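You operate a simulated robot arm through the tools that you are given. There is no shell and no other tool.

The job below is to be done with a simulated robot arm. You get a single attempt, and the scene is never put back.

JOB
Put the yellow battery on the top of the low bench away on the lamp bench. Put the beige fuse on top of the red adapter. Fetch the orange fuse and set it on the top of the tool bench. Put the white scoop on the top of the low bench away on the top of the pump console. Open the kit drawer, take the black inflator on the top of the low bench and put it away in the inside of the kit drawer and shut the drawer again. Take the blue bulb on the top of the low bench and put it away on the lamp bench. Open the bench drawer. Any order will do. Set down upright: yellow battery, black inflator, blue bulb.

The check looks at the end state, three seconds after you hand in, the way a careful person would. Anything else that was tipped, shoved, dropped, spilled or broken makes it a failure.

ROBOT AND FRAMES
A 6-joint arm with a two-finger gripper on a trunk, on a base that moves. Base frame: it is fixed to the floor where the robot stands at the start and does not move with it; the origin is under the middle of the robot, x ahead of it, y to its left, z up. Lengths are in m, angles in degrees, forces in N, time in s.
It reaches about 0.94 m from its shoulder. Its first joint turns from -166.0 to 166.0 degrees. Places, roughly: beige fuse [-0.25, -2, 0.75]; bench drawer [0.8, 2.9, 0.5]; black inflator (7x6x9 cm) [-0.2, -1.7, 0.7]; blue bulb (3x3x5 cm) [0, -1.5, 0.7]; inside of the kit drawer [3, 1.2, 0.6]; kit drawer [3, 1.2, 0.7]; lamp bench [2.2, -0.6, 0.9]; orange fuse [-0.25, -1.75, 0.75]; red adapter (4x4x6 cm) [0.1, -1.8, 0.7]; top of the pump console (42x23 cm) [-0.86, -1.26, 1.3]; top of the tool bench (58x20 cm) [-0.26, 1.8, 0.9]; white scoop (23x9x6 cm) [-0.1, -1.9, 0.7]; yellow battery [-0.25, -2, 0.75]. Payload 2.54 kg.
The TCP is the grasp point between the finger pads, 0.03 m short of the fingertips. In the tool frame z runs along the fingers and y along their closing line. The gripper opens to 0.116 m; its body begins 0.095 m behind the TCP.
Orientation is that of the tool frame in the base frame, as a unit quaternion [w, x, y, z]. With the fingers straight down and closing along the base's y, the tool's x points along the base's -x, its y along +y and its z along -z.

CONTROLS
- The arm moves only by the tool servo_tool. Its argument "moves" is one flat list of numbers, 7 for each row, row after row: the gripper command, from -1 (fully open) to 1 (shut), values between in proportion, then the shift along the tool's x, y, z in m, then the turn, a rotation vector about the tool's x, y, z in degrees. In form: [claw, dx, dy, dz, wx, wy, wz, claw, dx, dy, dz, wx, wy, wz, ...]. A call has 1 to 20 rows; each row shifts and turns the commanded pose from where the row before left it, along the tool's axes as they then stand. Each row takes 0.2 s and may step no farther than 0.05 m and 8.6 degrees from the row before; otherwise, or with a gripper value out of range, the whole call is refused. Where a pose cannot be reached the arm comes as near as it can. A force on the tool above 40 N (or 10 N above the force at the start of the call, whichever is more), or a blocked arm, ends the call early, and 0.2 s more pass. Each finger travels about 0.072 m/s and halts on what it meets, pressing with about 22 N; the grip force reading is that of the motor and also rises with nothing between the fingers. The clock runs only during rows and for 0.2 s after the last one: add rows that do not move to give the fingers time. It gives the time, the measured TCP pose, the force on the tool (base axes), the opening and the grip force at its end, in the units of the frame above (readings bear some noise), with the torque about the TCP (base axes, N m) and any sound that the robot's microphone picked up.
- Cameras (640 x 400 px; columns grow to the right, rows downward): "scene" is now at [-0.0284, 0.1592, 1.4057]; the picture's right is [-0.09, -1.00, 0.00], its down [-0.59, 0.05, -0.80] and it looks along [0.80, -0.07, -0.59] (base axes); focal length 281 px, centre (320, 200). "wrist" rides on the gripper at [0.069, -0.015, -0.122] in the tool frame; the picture's right is [0.21, 0.98, 0.00], its down [-0.83, 0.18, -0.53] and it looks along [-0.52, 0.11, 0.85] (tool axes); focal length 251 px, centre (320, 200). There is no depth. A picture from a camera that has moved, and an enlarged one, comes with that camera's place and axes in the base frame and with its lens. The place of the scene camera against the robot may be out by one fixed shift of up to 0.018 m in any direction.
- grab_frame(camera): a new picture of that camera. It takes no simulated time.
- steer(legs): drives the robot by 1 to 6 legs, each [ahead, left, turn to the left] in m, m and degrees, along the robot's own axes; the way and the turn of a leg run together, so that a leg with both is an arc; at most 1.5 m and 180 degrees a leg. The arm and the cameras ride along, it lands a little off, and it stops where it bumps. It gives what a move gives.
- head_to(pan, tilt): turns the head with the scene camera to pan (to the left, within 120 degrees either way) and tilt (down, from -29 to 69), counted from straight ahead of the robot. It gives what a move gives.
- close_up(camera, box): a new picture of the part [left, top, right, bottom] of that camera's present view, enlarged. It takes no simulated time.
- sign_off(): hands the job in; it is judged then, once.

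Places have to be worked out from the pictures, the camera data and where the tool is seen. Open the gripper and draw the arm clear of the work before you hand the job in, unless the task says otherwise.

The tools are called by a JSON object that holds its "api" and its "payload". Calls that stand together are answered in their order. servo_tool: Moves the arm, as the interface text tells. Its arguments: {"type":"object","properties":{"moves":{"type":"array","items":{"type":"number"}}},"required":["moves"]} The other tools are called the same way: steer (legs) drives the base; head_to (pan, tilt) turns the head that bears the scene camera; grab_frame (camera) takes a picture; close_up (camera, box) takes an enlarged picture of a part of a camera's view; sign_off () hands the job in.

At the start:

```text
time: 0.0
ee_pos: [0.6335, -0.2388, 0.9557]
ee_rot: [0.0, -0.001, 1.0, 0.001]
wrist_force: [0.8, -0.3, -0.2]
wrist_torque: [-0.01, -0.02, 0.06]
grip_width: 0.1161
gripper_force: 0.0
robot x, y, heading: [-0.003, 0.0003, -0.2]
head pan, tilt (commanded): [-5.0, 36.4]
```

scene: 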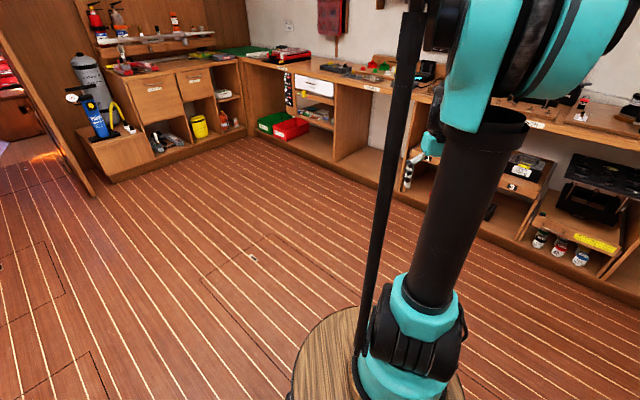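
wrist: 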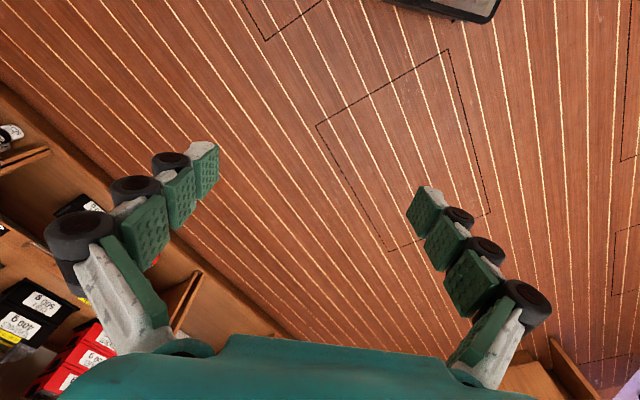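

I start by looking around: turning the head towards the low bench (to the right side, near [-0.1,-1.8]) to see the items.

{"api": "head_to", "payload": {"pan": -90, "tilt": 25}}

{"api": "grab_frame", "payload": {"camera": "scene"}}

```text
time: 1.6
ee_pos: [0.6336, -0.239, 0.9566]
ee_rot: [0.0, 0.0, 1.0, 0.0]
wrist_force: [0.1, -0.3, -0.1]
wrist_torque: [-0.01, 0.0, 0.01]
grip_width: 0.1162
gripper_force: 0.0
robot x, y, heading: [0.0029, 0.001, 0.2]
head pan, tilt (commanded): [-90.0, 25.0]
```

```text
taken
camera scene: at [-0.1153, 0.0747, 1.4236], right [-1.0, 0.0, 0.0], down [0.0, 0.42, -0.91], along [0.0, -0.91, -0.42], focal length 281 px, centre (320, 200)
```

scene: 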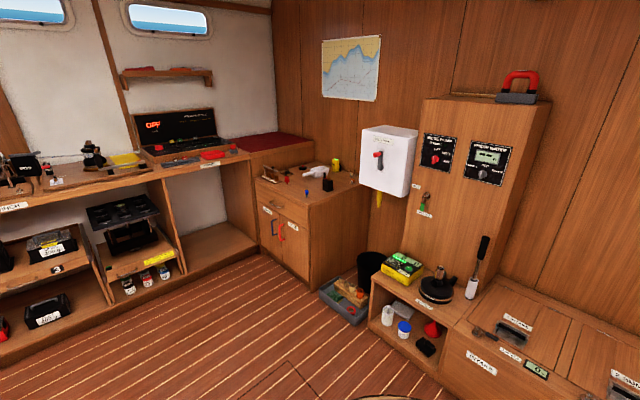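

The low bench with its items appears near the centre of the view, and the pump console at the right. I enlarge both, and look at other directions too.

{"api": "close_up", "payload": {"camera": "scene", "box": [240, 140, 380, 228]}}

{"api": "close_up", "payload": {"camera": "scene", "box": [380, 60, 580, 185]}}

{"api": "close_up", "payload": {"camera": "scene", "box": [0, 100, 240, 250]}}

```text
4.55 times, centred on (310, 184) of scene
camera zoom: at [-0.1153, 0.0747, 1.4236], right [-1.0, 0.0, 0.0], down [0.0, 0.42, -0.91], along [0.0, -0.91, -0.42], focal length 1277 px, centre (366, 273)
```

zoom: 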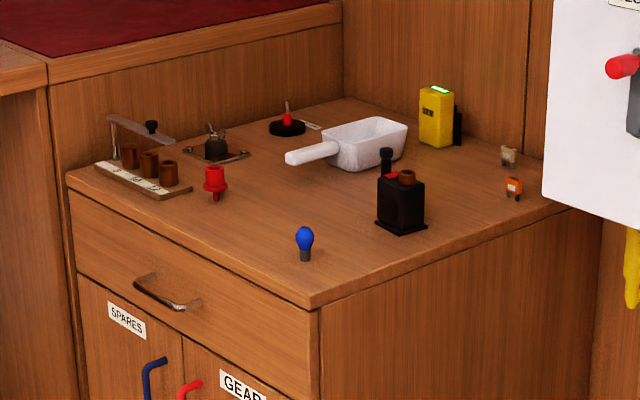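

```text
3.20 times, centred on (480, 122) of scene
camera zoom: at [-0.1153, 0.0747, 1.4236], right [-1.0, 0.0, 0.0], down [0.0, 0.42, -0.91], along [0.0, -0.91, -0.42], focal length 899 px, centre (-192, 448)
```

zoom: 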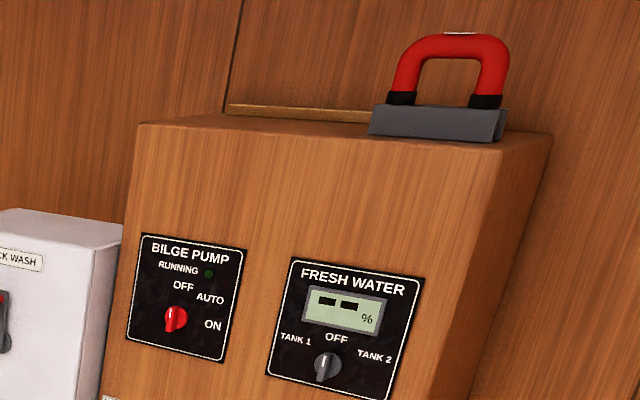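

```text
2.67 times, centred on (120, 175) of scene
camera zoom: at [-0.1153, 0.0747, 1.4236], right [-1.0, 0.0, 0.0], down [0.0, 0.42, -0.91], along [0.0, -0.91, -0.42], focal length 749 px, centre (853, 267)
```

zoom: 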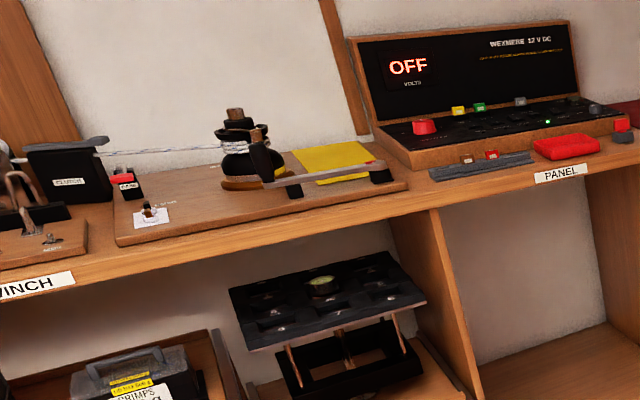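

Low bench items match the rough places. Now I look at the other areas: lamp bench ahead-right, kit drawer ahead-left, bench drawer and tool bench on the left.

{"api": "head_to", "payload": {"pan": -20, "tilt": 15}}

{"api": "grab_frame", "payload": {"camera": "scene"}}

{"api": "head_to", "payload": {"pan": 25, "tilt": 15}}

{"api": "grab_frame", "payload": {"camera": "scene"}}

{"api": "head_to", "payload": {"pan": 80, "tilt": 20}}

{"api": "grab_frame", "payload": {"camera": "scene"}}

{"api": "head_to", "payload": {"pan": 115, "tilt": 20}}

{"api": "grab_frame", "payload": {"camera": "scene"}}

```text
time: 3.0
ee_pos: [0.6342, -0.2376, 0.956]
ee_rot: [0.0, 0.0, 1.0, 0.0]
wrist_force: [1.5, -0.7, 0.0]
wrist_torque: [0.04, 0.0, 0.0]
grip_width: 0.116
gripper_force: 0.0
robot x, y, heading: [0.001, -0.0046, -0.1]
head pan, tilt (commanded): [-20.0, 15.0]
```

```text
taken
camera scene: at [-0.0276, 0.1348, 1.4399], right [-0.34, -0.94, 0.0], down [-0.24, 0.09, -0.97], along [0.91, -0.33, -0.26], focal length 281 px, centre (320, 200)
```

scene: 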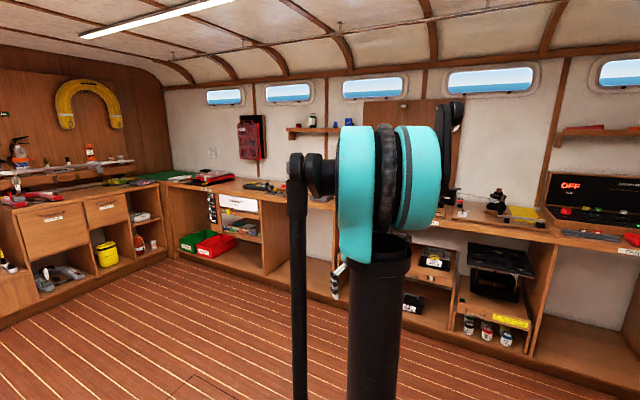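

```text
time: 4.1
ee_pos: [0.6333, -0.2388, 0.9559]
ee_rot: [-0.001, 0.0, 1.0, 0.001]
wrist_force: [0.6, 0.3, -0.7]
wrist_torque: [-0.01, -0.02, -0.01]
grip_width: 0.1158
gripper_force: 0.1
robot x, y, heading: [0.0019, 0.0023, -0.1]
head pan, tilt (commanded): [25.0, 15.0]
```

```text
taken
camera scene: at [-0.0307, 0.2062, 1.4399], right [0.42, -0.91, 0.0], down [-0.23, -0.11, -0.97], along [0.88, 0.41, -0.26], focal length 281 px, centre (320, 200)
```

scene: 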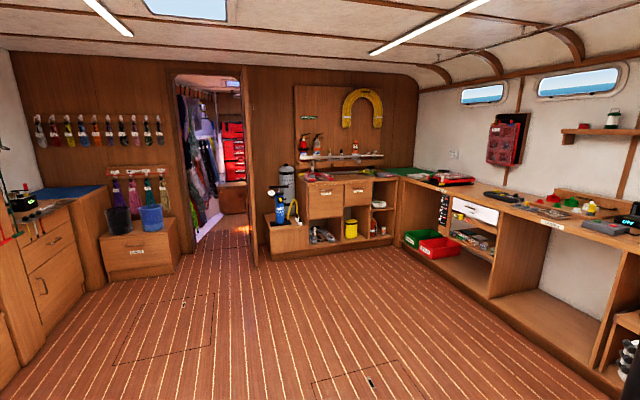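

```text
time: 5.4
ee_pos: [0.6348, -0.239, 0.9562]
ee_rot: [0.0, -0.001, 1.0, 0.0]
wrist_force: [0.6, -0.3, -0.1]
wrist_torque: [-0.01, -0.01, -0.01]
grip_width: 0.1159
gripper_force: 0.0
robot x, y, heading: [0.003, -0.0037, -0.1]
head pan, tilt (commanded): [80.0, 20.0]
```

```text
taken
camera scene: at [-0.0991, 0.2585, 1.4317], right [0.98, -0.17, 0.0], down [-0.06, -0.34, -0.94], along [0.16, 0.93, -0.34], focal length 281 px, centre (320, 200)
```

scene: 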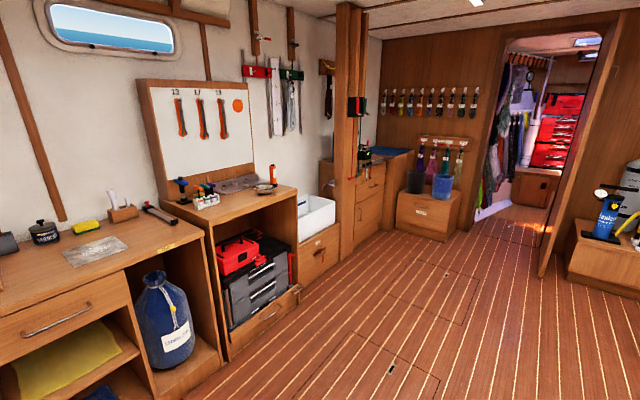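

```text
time: 6.4
ee_pos: [0.6332, -0.2375, 0.9556]
ee_rot: [0.0, 0.001, 1.0, 0.0]
wrist_force: [-0.1, 0.2, 0.0]
wrist_torque: [0.02, -0.03, -0.03]
grip_width: 0.1162
gripper_force: 0.1
robot x, y, heading: [0.0008, -0.0008, 0.0]
head pan, tilt (commanded): [115.0, 20.0]
```

```text
taken
camera scene: at [-0.1546, 0.2513, 1.4317], right [0.91, 0.42, 0.0], down [0.14, -0.31, -0.94], along [-0.4, 0.85, -0.34], focal length 281 px, centre (320, 200)
```

scene: 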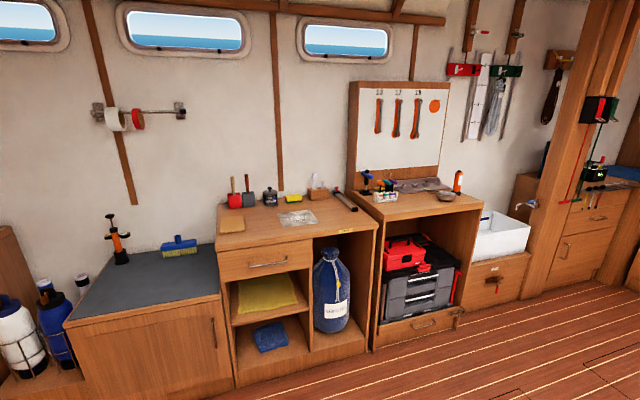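

I zoom into the kit drawer, lamp bench, bench drawer and tool bench areas from here.

{"api": "close_up", "payload": {"camera": "scene", "box": [340, 140, 500, 240]}}

{"api": "close_up", "payload": {"camera": "scene", "box": [500, 80, 640, 300]}}

{"api": "head_to", "payload": {"pan": 25, "tilt": 15}}

{"api": "close_up", "payload": {"camera": "scene", "box": [260, 130, 420, 260]}}

{"api": "close_up", "payload": {"camera": "scene", "box": [440, 150, 640, 280]}}

```text
4.00 times, centred on (420, 190) of scene
camera zoom: at [-0.1546, 0.2513, 1.4317], right [0.91, 0.42, 0.0], down [0.14, -0.31, -0.94], along [-0.4, 0.85, -0.34], focal length 1124 px, centre (-80, 240)
```

zoom: 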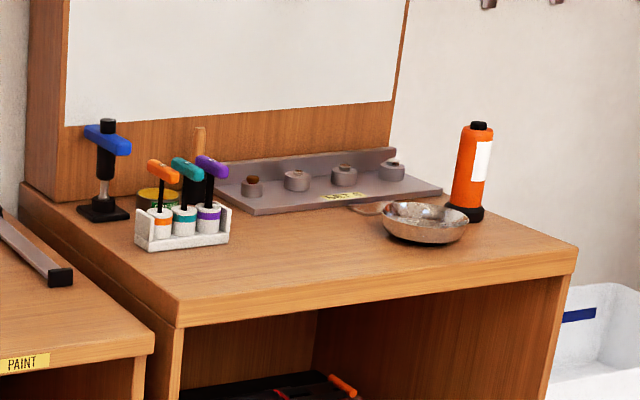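

```text
1.82 times, centred on (570, 190) of scene
camera zoom: at [-0.1546, 0.2513, 1.4317], right [0.91, 0.42, 0.0], down [0.14, -0.31, -0.94], along [-0.4, 0.85, -0.34], focal length 511 px, centre (-134, 218)
```

zoom: 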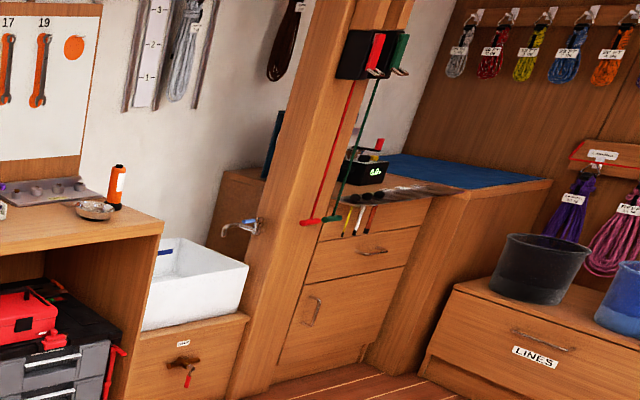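

```text
time: 8.0
ee_pos: [0.6342, -0.2374, 0.9567]
ee_rot: [0.0, -0.001, 1.0, 0.0]
wrist_force: [0.6, 0.7, -0.2]
wrist_torque: [-0.04, -0.01, 0.01]
grip_width: 0.1159
gripper_force: 0.1
robot x, y, heading: [0.0005, -0.0006, 0.1]
head pan, tilt (commanded): [25.0, 15.0]
```

```text
3.08 times, centred on (340, 195) of scene
camera zoom: at [-0.0307, 0.2064, 1.4399], right [0.42, -0.91, 0.0], down [-0.23, -0.11, -0.97], along [0.88, 0.41, -0.26], focal length 864 px, centre (258, 215)
```

zoom: 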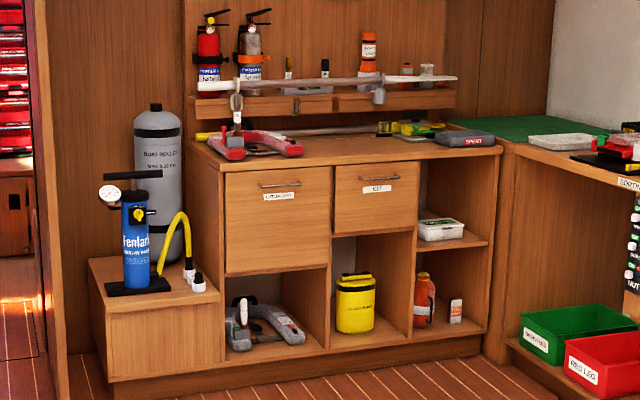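

```text
3.08 times, centred on (540, 215) of scene
camera zoom: at [-0.0307, 0.2064, 1.4399], right [0.42, -0.91, 0.0], down [-0.23, -0.11, -0.97], along [0.88, 0.41, -0.26], focal length 864 px, centre (-357, 154)
```

zoom: 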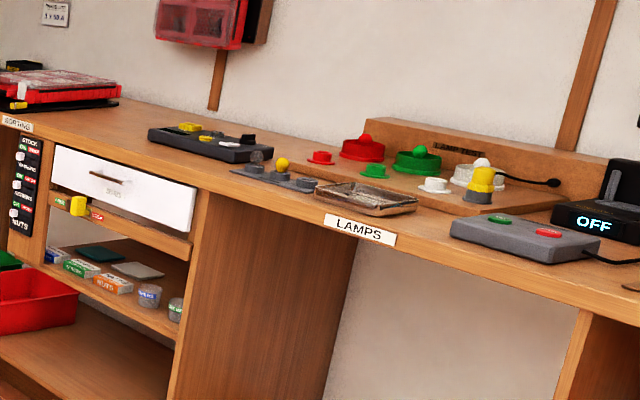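

The kit drawer is the one labelled "KIT"; the room is rotated about 42° against my frame. I look down to see my own base's footprint and shoulder.

{"api": "head_to", "payload": {"pan": 0, "tilt": 69}}

{"api": "grab_frame", "payload": {"camera": "scene"}}

{"api": "head_to", "payload": {"pan": -60, "tilt": 69}}

{"api": "grab_frame", "payload": {"camera": "scene"}}

```text
time: 9.2
ee_pos: [0.6323, -0.2384, 0.9571]
ee_rot: [-0.001, 0.0, 1.0, 0.0]
wrist_force: [-0.7, 0.4, 1.1]
wrist_torque: [-0.01, 0.0, -0.01]
grip_width: 0.1162
gripper_force: 0.1
robot x, y, heading: [-0.0018, 0.0006, 0.3]
head pan, tilt (commanded): [0.0, 68.8]
```

```text
taken
camera scene: at [-0.0594, 0.1669, 1.3642], right [0.0, -1.0, 0.0], down [-0.93, 0.0, -0.36], along [0.36, 0.0, -0.93], focal length 281 px, centre (320, 200)
```

scene: 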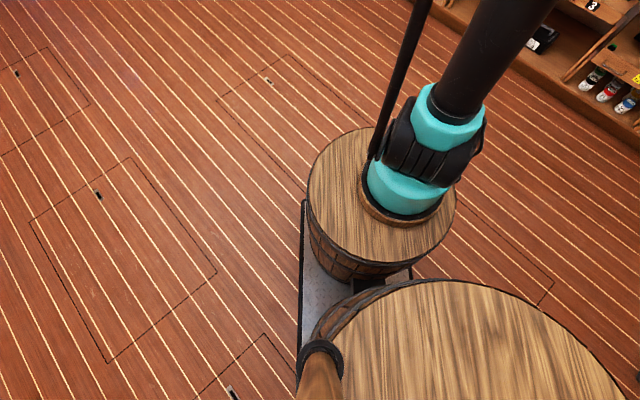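

```text
time: 10.6
ee_pos: [0.6337, -0.2388, 0.9562]
ee_rot: [0.0, 0.0, 1.0, 0.0]
wrist_force: [0.0, 0.1, -1.0]
wrist_torque: [0.0, -0.02, 0.0]
grip_width: 0.1159
gripper_force: 0.0
robot x, y, heading: [0.0029, 0.0035, 0.2]
head pan, tilt (commanded): [-60.0, 68.8]
```

```text
taken
camera scene: at [-0.0873, 0.1184, 1.3642], right [-0.87, -0.5, 0.0], down [-0.47, 0.81, -0.36], along [0.18, -0.31, -0.93], focal length 281 px, centre (320, 200)
```

scene: 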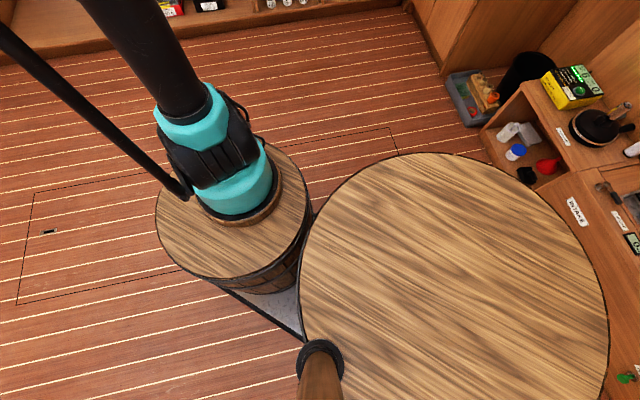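

My base seems about 1 m long (big barrel behind, small barrel with the arm in front). I turn to face the low bench's front (heading about -138°) in place first.

{"api": "steer", "payload": {"legs": [[0, 0, -138.3]]}}

{"api": "head_to", "payload": {"pan": 25, "tilt": 30}}

{"api": "grab_frame", "payload": {"camera": "scene"}}

```text
time: 16.7
ee_pos: [-0.6331, -0.239, 0.9569]
ee_rot: [0.001, 0.936, 0.352, 0.0]
wrist_force: [0.0, 0.4, 0.1]
wrist_torque: [-0.01, -0.02, 0.01]
grip_width: 0.1161
gripper_force: 0.2
robot x, y, heading: [-0.0009, -0.0005, -138.8]
head pan, tilt (commanded): [-60.0, 68.8]
```

```text
time: 18.3
ee_pos: [-0.6335, -0.2389, 0.9563]
ee_rot: [0.001, 0.935, 0.354, -0.001]
wrist_force: [-0.7, 0.2, 0.6]
wrist_torque: [-0.01, 0.0, -0.01]
grip_width: 0.1159
gripper_force: 0.1
robot x, y, heading: [-0.0021, 0.0026, -138.8]
head pan, tilt (commanded): [25.0, 30.0]
```

```text
taken
camera scene: at [0.1573, -0.0993, 1.4156], right [-0.92, 0.4, 0.0], down [0.2, 0.46, -0.87], along [-0.35, -0.79, -0.5], focal length 281 px, centre (320, 200)
```

scene: 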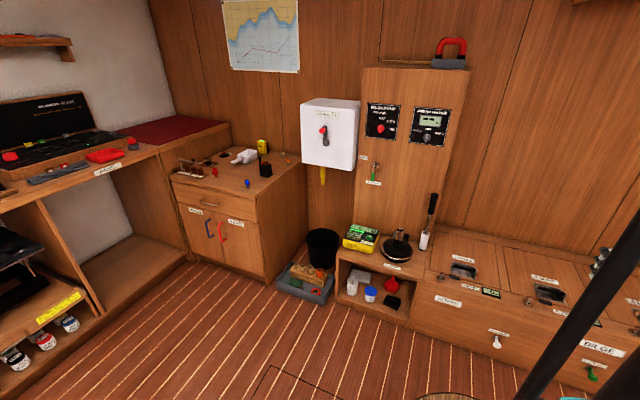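

The low bench, console and its surroundings are clearly visible. I drive left and a bit ahead to stand in front of the low bench, still with margin, then look.

{"api": "steer", "payload": {"legs": [[0.1, 1.2, 0.5]]}}

{"api": "head_to", "payload": {"pan": 0, "tilt": 40}}

{"api": "grab_frame", "payload": {"camera": "scene"}}

{"api": "grab_frame", "payload": {"camera": "wrist"}}

```text
time: 24.4
ee_pos: [0.093, -1.2122, 0.9566]
ee_rot: [-0.001, 0.934, 0.358, 0.0]
wrist_force: [0.5, 0.1, 0.1]
wrist_torque: [0.01, 0.0, -0.02]
grip_width: 0.1162
gripper_force: 0.0
robot x, y, heading: [0.7226, -0.9666, -137.7]
head pan, tilt (commanded): [25.0, 30.0]
```

```text
time: 25.3
ee_pos: [0.0934, -1.2111, 0.9566]
ee_rot: [0.0, 0.934, 0.357, 0.001]
wrist_force: [1.1, 0.5, 0.6]
wrist_torque: [-0.03, -0.01, 0.04]
grip_width: 0.1159
gripper_force: 0.0
robot x, y, heading: [0.7221, -0.9644, -137.9]
head pan, tilt (commanded): [0.0, 40.0]
```

```text
taken
camera scene: at [0.8547, -1.0369, 1.4003], right [-0.67, 0.74, 0.0], down [0.48, 0.43, -0.77], along [-0.57, -0.51, -0.64], focal length 281 px, centre (320, 200)
```

scene: 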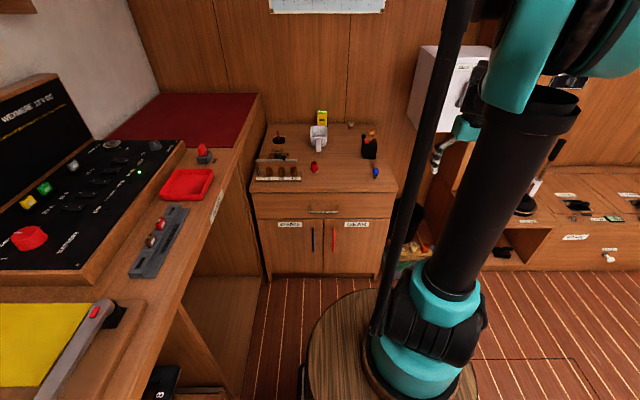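

```text
taken
camera wrist: at [0.1357, -1.1545, 1.0779], right [0.81, -0.58, 0.0], down [-0.49, -0.69, 0.53], along [-0.31, -0.43, -0.85], focal length 251 px, centre (320, 200)
```

wrist: 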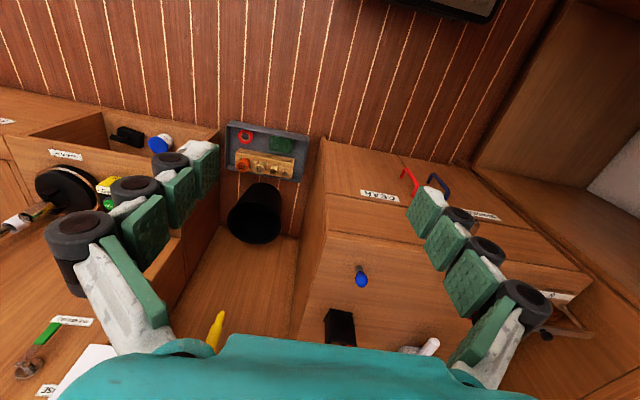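

From here I see the whole low bench top. I take enlarged views of the items to work out their positions.

{"api": "close_up", "payload": {"camera": "scene", "box": [240, 95, 410, 215]}}

{"api": "close_up", "payload": {"camera": "wrist", "box": [290, 200, 560, 370]}}

```text
3.33 times, centred on (325, 155) of scene
camera zoom: at [0.8547, -1.0369, 1.4003], right [-0.67, 0.74, 0.0], down [0.48, 0.43, -0.77], along [-0.57, -0.51, -0.64], focal length 936 px, centre (303, 350)
```

zoom: 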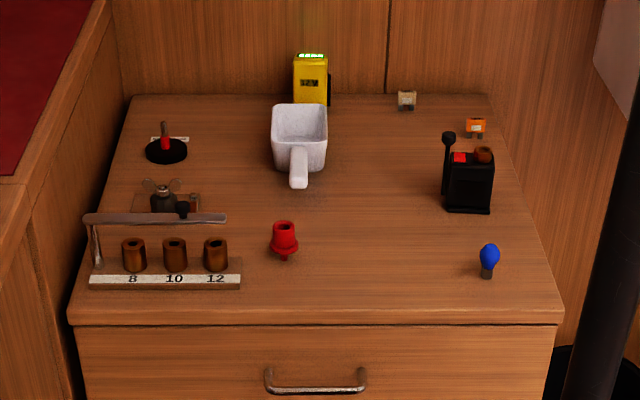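

```text
2.35 times, centred on (425, 285) of wrist
camera zoom: at [0.1357, -1.1545, 1.0779], right [0.81, -0.58, 0.0], down [-0.49, -0.69, 0.53], along [-0.31, -0.43, -0.85], focal length 592 px, centre (73, 0)
```

zoom: 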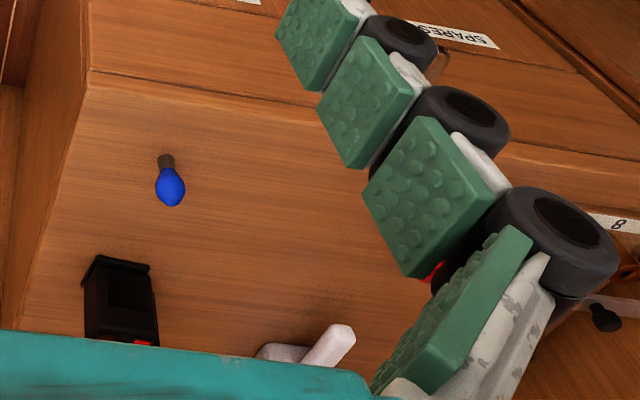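

Positions agree between two views for a bench top near z=0.70. I move 0.28 m ahead and look down to check the gap between my front barrel and the bench.

{"api": "steer", "payload": {"legs": [[0.28, 0, -0.5]]}}

{"api": "head_to", "payload": {"pan": 0, "tilt": 60}}

{"api": "grab_frame", "payload": {"camera": "scene"}}

{"api": "grab_frame", "payload": {"camera": "wrist"}}

```text
time: 27.2
ee_pos: [-0.1169, -1.389, 0.9563]
ee_rot: [-0.001, 0.936, 0.353, 0.0]
wrist_force: [0.5, 0.2, -0.3]
wrist_torque: [0.01, -0.01, 0.0]
grip_width: 0.1158
gripper_force: 0.0
robot x, y, heading: [0.5126, -1.1519, -138.7]
head pan, tilt (commanded): [0.0, 40.0]
```

```text
time: 28.1
ee_pos: [-0.1166, -1.3902, 0.9552]
ee_rot: [0.0, 0.936, 0.352, 0.0]
wrist_force: [0.2, -0.4, 0.6]
wrist_torque: [0.01, 0.02, -0.02]
grip_width: 0.1162
gripper_force: 0.0
robot x, y, heading: [0.5155, -1.1528, -138.8]
head pan, tilt (commanded): [0.0, 60.0]
```

```text
taken
camera scene: at [0.6594, -1.2109, 1.3736], right [-0.66, 0.75, 0.0], down [0.65, 0.57, -0.5], along [-0.38, -0.33, -0.87], focal length 281 px, centre (320, 200)
```

scene: 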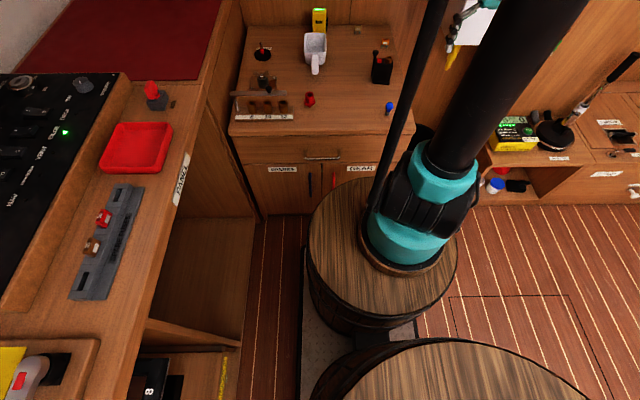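

```text
taken
camera wrist: at [-0.0743, -1.3335, 1.0779], right [0.81, -0.59, 0.0], down [-0.5, -0.68, 0.53], along [-0.32, -0.43, -0.85], focal length 251 px, centre (320, 200)
```

wrist: 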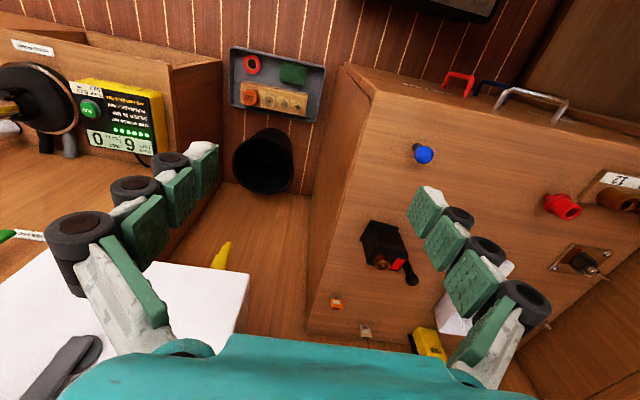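

The gap between barrel and bench (with the handle) is roughly 0.12 m. I creep 0.07 m ahead and then swing the tool above the bench items for a look with the wrist camera.

{"api": "steer", "payload": {"legs": [[0.07, 0, 0.4]]}}

{"api": "head_to", "payload": {"pan": 0, "tilt": 69}}

{"api": "grab_frame", "payload": {"camera": "scene"}}

```text
time: 29.1
ee_pos: [-0.1681, -1.4401, 0.9565]
ee_rot: [0.0, 0.935, 0.356, 0.0]
wrist_force: [0.1, 0.4, 0.3]
wrist_torque: [-0.02, -0.01, 0.01]
grip_width: 0.1163
gripper_force: 0.0
robot x, y, heading: [0.4651, -1.1934, -138.4]
head pan, tilt (commanded): [0.0, 60.0]
```

```text
time: 29.8
ee_pos: [-0.1688, -1.4409, 0.9567]
ee_rot: [-0.001, 0.934, 0.356, -0.001]
wrist_force: [0.2, 0.3, 0.8]
wrist_torque: [-0.02, -0.03, -0.02]
grip_width: 0.1162
gripper_force: 0.0
robot x, y, heading: [0.4659, -1.2012, -138.4]
head pan, tilt (commanded): [0.0, 68.8]
```

```text
taken
camera scene: at [0.6156, -1.2492, 1.3642], right [-0.67, 0.75, 0.0], down [0.7, 0.62, -0.36], along [-0.27, -0.24, -0.93], focal length 281 px, centre (320, 200)
```

scene: 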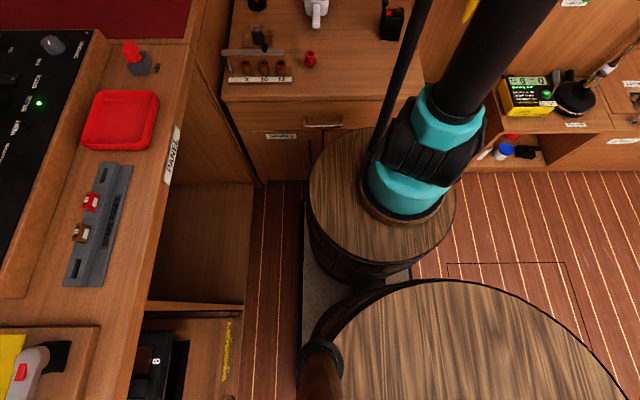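

Now the gap to the drawer handle is about 5 cm, good. I move the tool sideways to hover over the blue bulb and check with the wrist camera.

{"api": "servo_tool", "payload": {"moves": [-1, 0.012, 0.038, 0, 0, 0, 0, -1, 0.012, 0.038, 0, 0, 0, 0, -1, 0.012, 0.038, 0, 0, 0, 0, -1, 0.012, 0.038, 0, 0, 0, 0, -1, 0, 0, 0, 0, 0, 0]}}

{"api": "grab_frame", "payload": {"camera": "wrist"}}

```text
time: 31.0
ee_pos: [-0.033, -1.5228, 0.9561]
ee_rot: [0.0, 0.935, 0.356, -0.001]
wrist_force: [0.2, 0.2, 0.3]
wrist_torque: [-0.01, -0.02, 0.02]
grip_width: 0.1161
gripper_force: 0.1
robot x, y, heading: [0.4603, -1.1959, -138.4]
head pan, tilt (commanded): [0.0, 68.8]
```

```text
taken
camera wrist: at [0.0112, -1.4668, 1.0767], right [0.81, -0.59, 0.0], down [-0.5, -0.68, 0.53], along [-0.31, -0.43, -0.85], focal length 251 px, centre (320, 200)
```

wrist: 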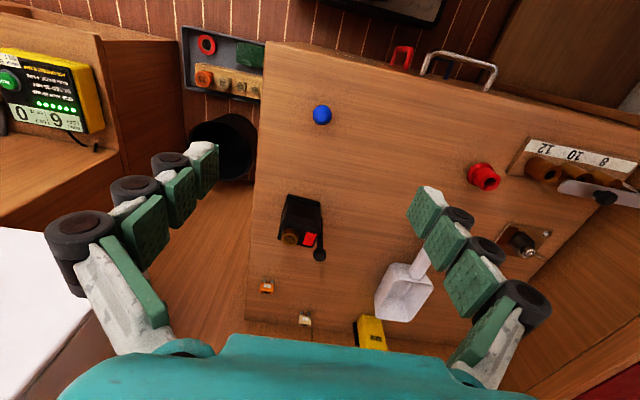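

The wrist view puts the bulb about 9 mm further than the TCP. I correct and descend to about z=0.79, then look again.

{"api": "servo_tool", "payload": {"moves": [-1, -0.006, 0.006, 0.04, 0, 0, 0, -1, 0, 0, 0.045, 0, 0, 0, -1, 0, 0, 0.045, 0, 0, 0, -1, 0, 0, 0.036, 0, 0, 0, -1, 0, 0, 0, 0, 0, 0]}}

{"api": "grab_frame", "payload": {"camera": "wrist"}}

```text
time: 32.2
ee_pos: [-0.0315, -1.5316, 0.7892]
ee_rot: [-0.001, 0.935, 0.356, 0.001]
wrist_force: [0.4, 0.2, -0.8]
wrist_torque: [0.0, -0.05, 0.01]
grip_width: 0.1161
gripper_force: 0.1
robot x, y, heading: [0.4624, -1.1963, -138.4]
head pan, tilt (commanded): [0.0, 68.8]
```

```text
taken
camera wrist: at [0.0109, -1.4742, 0.9106], right [0.81, -0.59, 0.0], down [-0.5, -0.69, 0.53], along [-0.31, -0.43, -0.85], focal length 251 px, centre (320, 200)
```

wrist: 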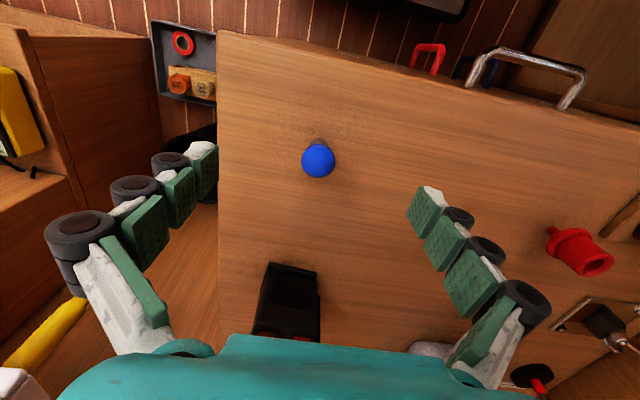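

The bulb is well centred between the fingers. I descend to about z=0.737 and close on the globe.

{"api": "servo_tool", "payload": {"moves": [-1, -0.005, 0, 0.03, 0, 0, 0, -1, 0, 0, 0.022, 0, 0, 0, -1, 0, 0, 0, 0, 0, 0, 1, 0, 0, 0, 0, 0, 0, 1, 0, 0, 0, 0, 0, 0, 1, 0, 0, 0, 0, 0, 0, 1, 0, 0, 0, 0, 0, 0, 1, 0, 0, 0, 0, 0, 0]}}

{"api": "grab_frame", "payload": {"camera": "wrist"}}

```text
time: 34.0
ee_pos: [-0.0349, -1.5337, 0.7379]
ee_rot: [0.0, 0.935, 0.355, 0.0]
wrist_force: [-0.2, 0.5, -0.4]
wrist_torque: [-0.02, 0.01, 0.02]
grip_width: 0.0232
gripper_force: 22.3
robot x, y, heading: [0.4633, -1.1969, -138.3]
head pan, tilt (commanded): [0.0, 68.8]
```

```text
taken
camera wrist: at [0.0073, -1.4777, 0.8592], right [0.81, -0.59, 0.0], down [-0.5, -0.69, 0.53], along [-0.31, -0.43, -0.85], focal length 251 px, centre (320, 200)
```

wrist: 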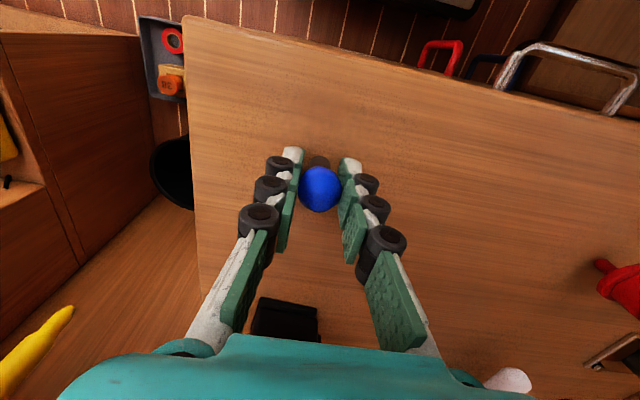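

The bulb is held (width 23 mm, 22 N). I lift it clear and look along the left side where I'll drive back along the counter.

{"api": "servo_tool", "payload": {"moves": [1, 0, 0, -0.02, 0, 0, 0, 1, 0, 0, -0.04, 0, 0, 0, 1, 0, 0, -0.05, 0, 0, 0, 1, 0, 0, -0.05, 0, 0, 0, 1, 0, 0, -0.05, 0, 0, 0, 1, 0, 0, -0.05, 0, 0, 0, 1, 0, 0, -0.04, 0, 0, 0, 1, 0, 0, 0, 0, 0, 0]}}

{"api": "head_to", "payload": {"pan": 110, "tilt": 35}}

{"api": "grab_frame", "payload": {"camera": "scene"}}

{"api": "grab_frame", "payload": {"camera": "wrist"}}

```text
time: 35.8
ee_pos: [-0.0363, -1.533, 1.0388]
ee_rot: [0.0, 0.935, 0.355, -0.001]
wrist_force: [0.1, 0.2, 0.3]
wrist_torque: [-0.01, -0.04, -0.04]
grip_width: 0.0233
gripper_force: 21.8
robot x, y, heading: [0.4656, -1.1969, -138.2]
head pan, tilt (commanded): [0.0, 68.8]
```

```text
time: 37.6
ee_pos: [-0.0351, -1.5327, 1.0372]
ee_rot: [0.0, 0.934, 0.356, 0.0]
wrist_force: [0.1, -0.1, 0.4]
wrist_torque: [-0.02, 0.0, -0.03]
grip_width: 0.0227
gripper_force: 22.4
robot x, y, heading: [0.4632, -1.195, -138.2]
head pan, tilt (commanded): [110.0, 35.0]
```

```text
taken
camera scene: at [0.7349, -1.2537, 1.4079], right [-0.47, -0.88, 0.0], down [-0.51, 0.27, -0.82], along [0.72, -0.39, -0.57], focal length 281 px, centre (320, 200)
```

scene: 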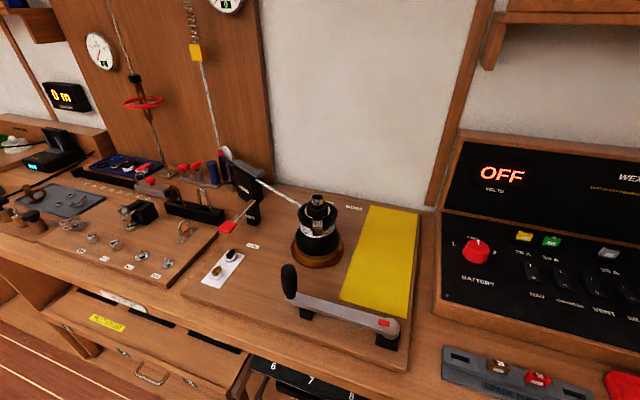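

```text
taken
camera wrist: at [0.0069, -1.4764, 1.1598], right [0.81, -0.59, 0.0], down [-0.5, -0.69, 0.53], along [-0.31, -0.43, -0.85], focal length 251 px, centre (320, 200)
```

wrist: 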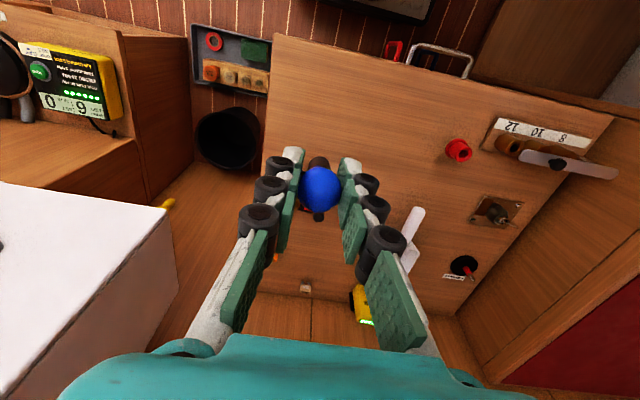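

The way back along the counter looks free. I drive backwards about 1.85 m (slightly to the right for clearance) so that the lamp bench lies to my left.

{"api": "steer", "payload": {"legs": [[-1.0, -0.03, 0], [-0.8, 0, 0]]}}

{"api": "head_to", "payload": {"pan": 80, "tilt": 35}}

{"api": "grab_frame", "payload": {"camera": "scene"}}

```text
time: 46.7
ee_pos: [1.2889, -0.3132, 1.0389]
ee_rot: [0.0, 0.935, 0.356, 0.0]
wrist_force: [-0.2, 0.2, -0.2]
wrist_torque: [0.01, -0.01, 0.0]
grip_width: 0.0226
gripper_force: 22.0
robot x, y, heading: [1.7877, 0.0223, -138.2]
head pan, tilt (commanded): [110.0, 35.0]
```

```text
time: 47.7
ee_pos: [1.287, -0.314, 1.0379]
ee_rot: [0.0, 0.934, 0.356, 0.0]
wrist_force: [0.0, -0.2, 0.3]
wrist_torque: [-0.04, 0.01, 0.04]
grip_width: 0.0231
gripper_force: 22.2
robot x, y, heading: [1.7874, 0.0244, -137.9]
head pan, tilt (commanded): [80.0, 35.0]
```

```text
taken
camera scene: at [2.0281, -0.067, 1.4079], right [-0.85, -0.53, 0.0], down [-0.3, 0.49, -0.82], along [0.43, -0.7, -0.57], focal length 281 px, centre (320, 200)
```

scene: 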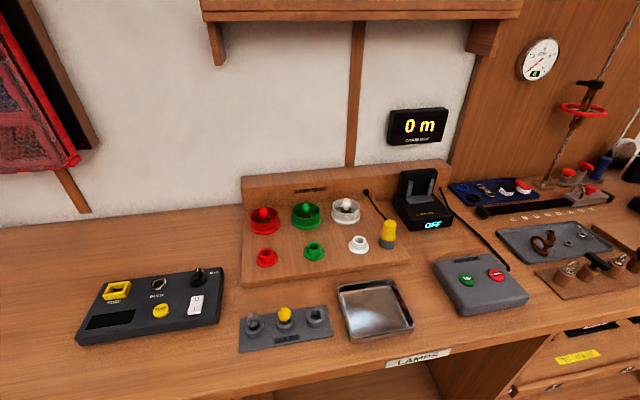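

I have a clear view of the lamp bench. I zoom in to find free spots for the bulb and later the battery.

{"api": "close_up", "payload": {"camera": "scene", "box": [220, 170, 540, 370]}}

```text
2.00 times, centred on (380, 270) of scene
camera zoom: at [2.0281, -0.067, 1.4079], right [-0.85, -0.53, 0.0], down [-0.3, 0.49, -0.82], along [0.43, -0.7, -0.57], focal length 562 px, centre (200, 60)
```

zoom: 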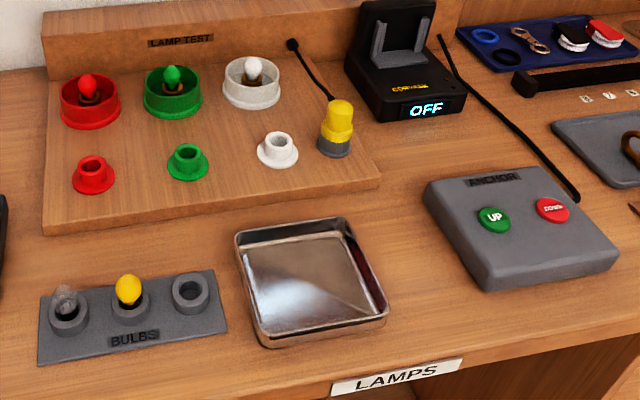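

The gap between the tray and the ANCHOR box is about 10 cm wide and lies at the lamp bench's middle. I raise the bulb and swing the arm to the left over the bench in steps.

{"api": "servo_tool", "payload": {"moves": [1, 0, 0, -0.04, 0, 0, 0, 1, 0, 0, -0.04, 0, 0, 0, 1, 0, 0, -0.04, 0, 0, 0, 1, 0, 0, -0.04, 0, 0, 0, 1, 0, 0.045, 0, 0, 0, 0, 1, 0, 0.045, 0, 0, 0, 0, 1, 0, 0.045, 0, 0, 0, 0, 1, 0, 0.045, 0, 0, 0, 0, 1, 0, 0.045, 0, 0, 0, 0, 1, 0, 0.045, 0, 0, 0, 0, 1, 0, 0.045, 0, 0, 0, 0, 1, 0, 0.035, 0, 0, 0, 0]}}

{"api": "grab_frame", "payload": {"camera": "scene"}}

```text
time: 50.3
ee_pos: [1.5227, -0.575, 1.198]
ee_rot: [-0.001, 0.935, 0.355, 0.0]
wrist_force: [0.5, -0.6, -0.1]
wrist_torque: [-0.04, 0.0, 0.04]
grip_width: 0.0229
gripper_force: 21.9
robot x, y, heading: [1.7878, 0.0225, -138.4]
head pan, tilt (commanded): [80.0, 35.0]
```

```text
taken
camera scene: at [2.0279, -0.0668, 1.4079], right [-0.85, -0.53, 0.0], down [-0.3, 0.49, -0.82], along [0.43, -0.7, -0.57], focal length 281 px, centre (320, 200)
```

scene: 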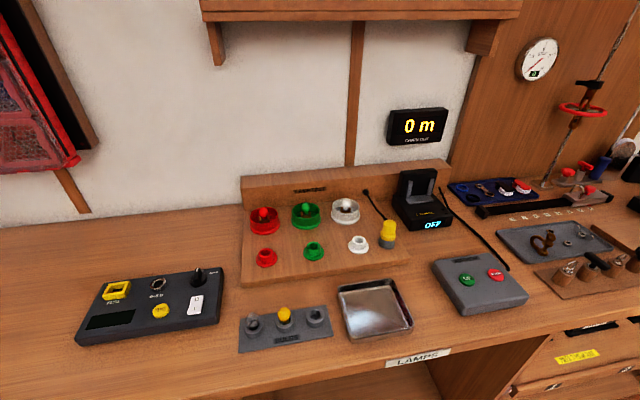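

Still clear. I continue diagonally to hover over the chosen gap and check with both cameras.

{"api": "servo_tool", "payload": {"moves": [1, 0.034, 0.03, 0, 0, 0, 0, 1, 0.034, 0.03, 0, 0, 0, 0, 1, 0.034, 0.03, 0, 0, 0, 0, 1, 0.034, 0.03, 0, 0, 0, 0, 1, 0.034, 0.03, 0, 0, 0, 0, 1, 0.034, 0.03, 0, 0, 0, 0, 1, 0.034, 0.03, 0, 0, 0, 0, 1, 0.034, 0.03, 0, 0, 0, 0, 1, 0.034, 0.03, 0, 0, 0, 0, 1, 0.034, 0.03, 0, 0, 0, 0, 1, 0.034, 0.03, 0, 0, 0, 0, 1, 0.034, 0.03, 0, 0, 0, 0, 1, 0, 0, 0, 0, 0, 0]}}

{"api": "grab_frame", "payload": {"camera": "scene"}}

{"api": "grab_frame", "payload": {"camera": "wrist"}}

```text
time: 53.1
ee_pos: [2.066, -0.5724, 1.196]
ee_rot: [0.0, 0.935, 0.355, 0.0]
wrist_force: [0.0, -0.1, 0.2]
wrist_torque: [0.02, -0.02, 0.01]
grip_width: 0.0231
gripper_force: 22.2
robot x, y, heading: [1.7862, 0.0237, -138.2]
head pan, tilt (commanded): [80.0, 35.0]
```

```text
taken
camera scene: at [2.0281, -0.0671, 1.4078], right [-0.85, -0.53, 0.0], down [-0.3, 0.49, -0.82], along [0.43, -0.7, -0.57], focal length 281 px, centre (320, 200)
```

scene: 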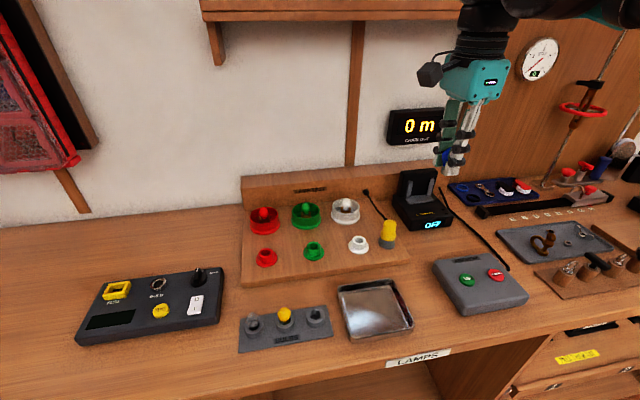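

```text
taken
camera wrist: at [2.1094, -0.516, 1.3179], right [0.81, -0.59, 0.0], down [-0.5, -0.69, 0.53], along [-0.31, -0.43, -0.85], focal length 251 px, centre (320, 200)
```

wrist: 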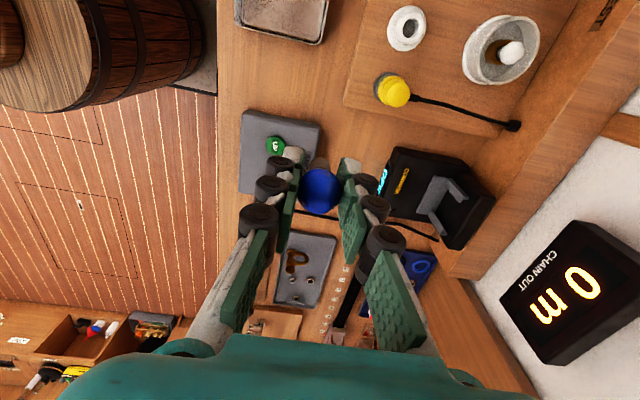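

Straight below the tool is bare bench between the tray and the ANCHOR box. I shift about 2 cm to its middle and lower to z≈0.98 for another look.

{"api": "servo_tool", "payload": {"moves": [1, 0.012, -0.009, 0.03, 0, 0, 0, 1, 0.011, -0.008, 0.04, 0, 0, 0, 1, 0, 0, 0.045, 0, 0, 0, 1, 0, 0, 0.045, 0, 0, 0, 1, 0, 0, 0.04, 0, 0, 0, 1, 0, 0, 0.016, 0, 0, 0, 1, 0, 0, 0, 0, 0, 0]}}

{"api": "grab_frame", "payload": {"camera": "wrist"}}

{"api": "close_up", "payload": {"camera": "scene", "box": [300, 150, 540, 350]}}

```text
time: 54.7
ee_pos: [2.0718, -0.5433, 0.9805]
ee_rot: [0.0, 0.935, 0.355, 0.001]
wrist_force: [0.1, 1.1, -0.4]
wrist_torque: [0.02, 0.01, 0.01]
grip_width: 0.0228
gripper_force: 22.4
robot x, y, heading: [1.7873, 0.0237, -138.0]
head pan, tilt (commanded): [80.0, 35.0]
```

```text
taken
camera wrist: at [2.1141, -0.4876, 1.1025], right [0.81, -0.59, 0.0], down [-0.5, -0.69, 0.53], along [-0.31, -0.43, -0.85], focal length 251 px, centre (320, 200)
```

wrist: 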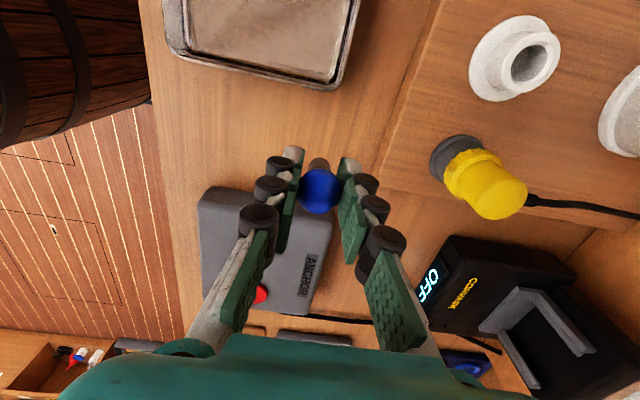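

```text
2.00 times, centred on (420, 250) of scene
camera zoom: at [2.0281, -0.0672, 1.4078], right [-0.85, -0.53, 0.0], down [-0.3, 0.49, -0.82], along [0.43, -0.7, -0.57], focal length 562 px, centre (120, 100)
```

zoom: 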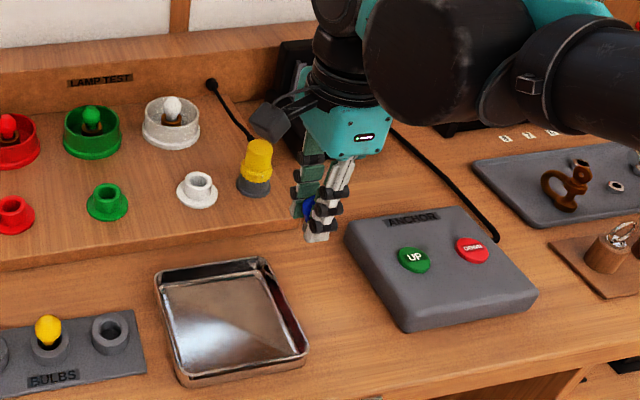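

The bulb hangs over bare wood, well clear of tray, box and board. I lower gently, watching the force for contact.

{"api": "servo_tool", "payload": {"moves": [1, 0, 0, 0.015, 0, 0, 0, 1, 0, 0, 0.012, 0, 0, 0, 1, 0, 0, 0.005, 0, 0, 0, 1, 0, 0, 0, 0, 0, 0]}}

{"api": "close_up", "payload": {"camera": "wrist", "box": [220, 80, 420, 240]}}

```text
time: 55.7
ee_pos: [2.0712, -0.5454, 0.9501]
ee_rot: [0.0, 0.934, 0.356, -0.001]
wrist_force: [-0.1, 0.3, 0.5]
wrist_torque: [0.02, 0.06, 0.02]
grip_width: 0.0228
gripper_force: 21.8
robot x, y, heading: [1.789, 0.0223, -138.0]
head pan, tilt (commanded): [80.0, 35.0]
```

```text
2.50 times, centred on (320, 160) of wrist
camera zoom: at [2.1143, -0.4875, 1.0712], right [0.81, -0.59, 0.0], down [-0.5, -0.69, 0.53], along [-0.31, -0.43, -0.85], focal length 629 px, centre (320, 300)
```

zoom: 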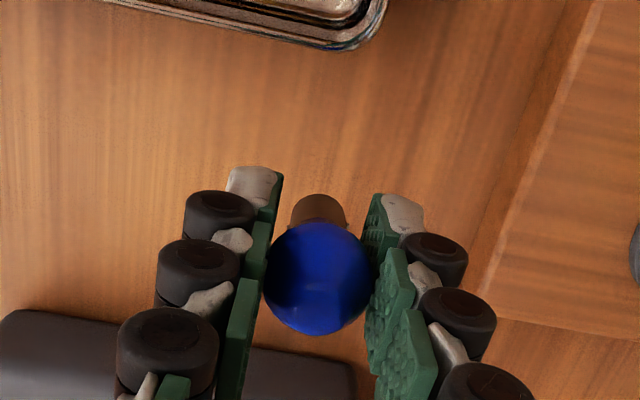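

Still no contact at z=0.950. I go down in small steps and read the force.

{"api": "servo_tool", "payload": {"moves": [1, 0, 0, 0.003, 0, 0, 0, 1, 0, 0, 0.003, 0, 0, 0, 1, 0, 0, 0, 0, 0, 0]}}

{"api": "servo_tool", "payload": {"moves": [1, 0, 0, 0.003, 0, 0, 0, 1, 0, 0, 0, 0, 0, 0]}}

```text
time: 56.5
ee_pos: [2.0716, -0.5438, 0.9427]
ee_rot: [0.0, 0.934, 0.356, 0.0]
wrist_force: [1.4, 0.5, -0.2]
wrist_torque: [0.01, -0.01, 0.0]
grip_width: 0.0226
gripper_force: 22.2
robot x, y, heading: [1.7908, 0.0234, -138.4]
head pan, tilt (commanded): [80.0, 35.0]
```

```text
time: 57.1
ee_pos: [2.0719, -0.544, 0.9399]
ee_rot: [0.0, 0.935, 0.356, 0.0]
wrist_force: [0.1, -0.4, 0.0]
wrist_torque: [0.03, -0.01, 0.01]
grip_width: 0.023
gripper_force: 22.2
robot x, y, heading: [1.7883, 0.021, -138.3]
head pan, tilt (commanded): [80.0, 35.0]
```

{"api": "servo_tool", "payload": {"moves": [1, 0, 0, 0.003, 0, 0, 0, 1, 0, 0, 0, 0, 0, 0]}}

{"api": "servo_tool", "payload": {"moves": [1, 0, 0, 0.003, 0, 0, 0, 1, 0, 0, 0, 0, 0, 0]}}

{"api": "close_up", "payload": {"camera": "wrist", "box": [220, 80, 420, 240]}}

```text
time: 57.7
ee_pos: [2.0715, -0.5437, 0.9377]
ee_rot: [0.0, 0.935, 0.355, 0.0]
wrist_force: [1.0, -0.3, 0.3]
wrist_torque: [0.01, 0.0, -0.02]
grip_width: 0.0229
gripper_force: 22.3
robot x, y, heading: [1.7912, 0.0222, -138.5]
head pan, tilt (commanded): [80.0, 35.0]
```

```text
time: 58.3
ee_pos: [2.0715, -0.5419, 0.9351]
ee_rot: [0.0, 0.935, 0.356, 0.0]
wrist_force: [-0.2, -0.1, -0.3]
wrist_torque: [-0.01, 0.01, 0.0]
grip_width: 0.0228
gripper_force: 22.4
robot x, y, heading: [1.7858, 0.0243, -138.0]
head pan, tilt (commanded): [80.0, 35.0]
```

```text
2.50 times, centred on (320, 160) of wrist
camera zoom: at [2.1146, -0.4871, 1.056], right [0.81, -0.59, 0.0], down [-0.5, -0.69, 0.53], along [-0.31, -0.43, -0.85], focal length 629 px, centre (320, 300)
```

zoom: 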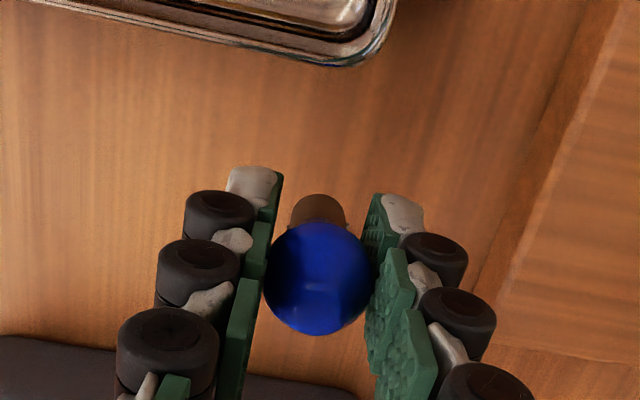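

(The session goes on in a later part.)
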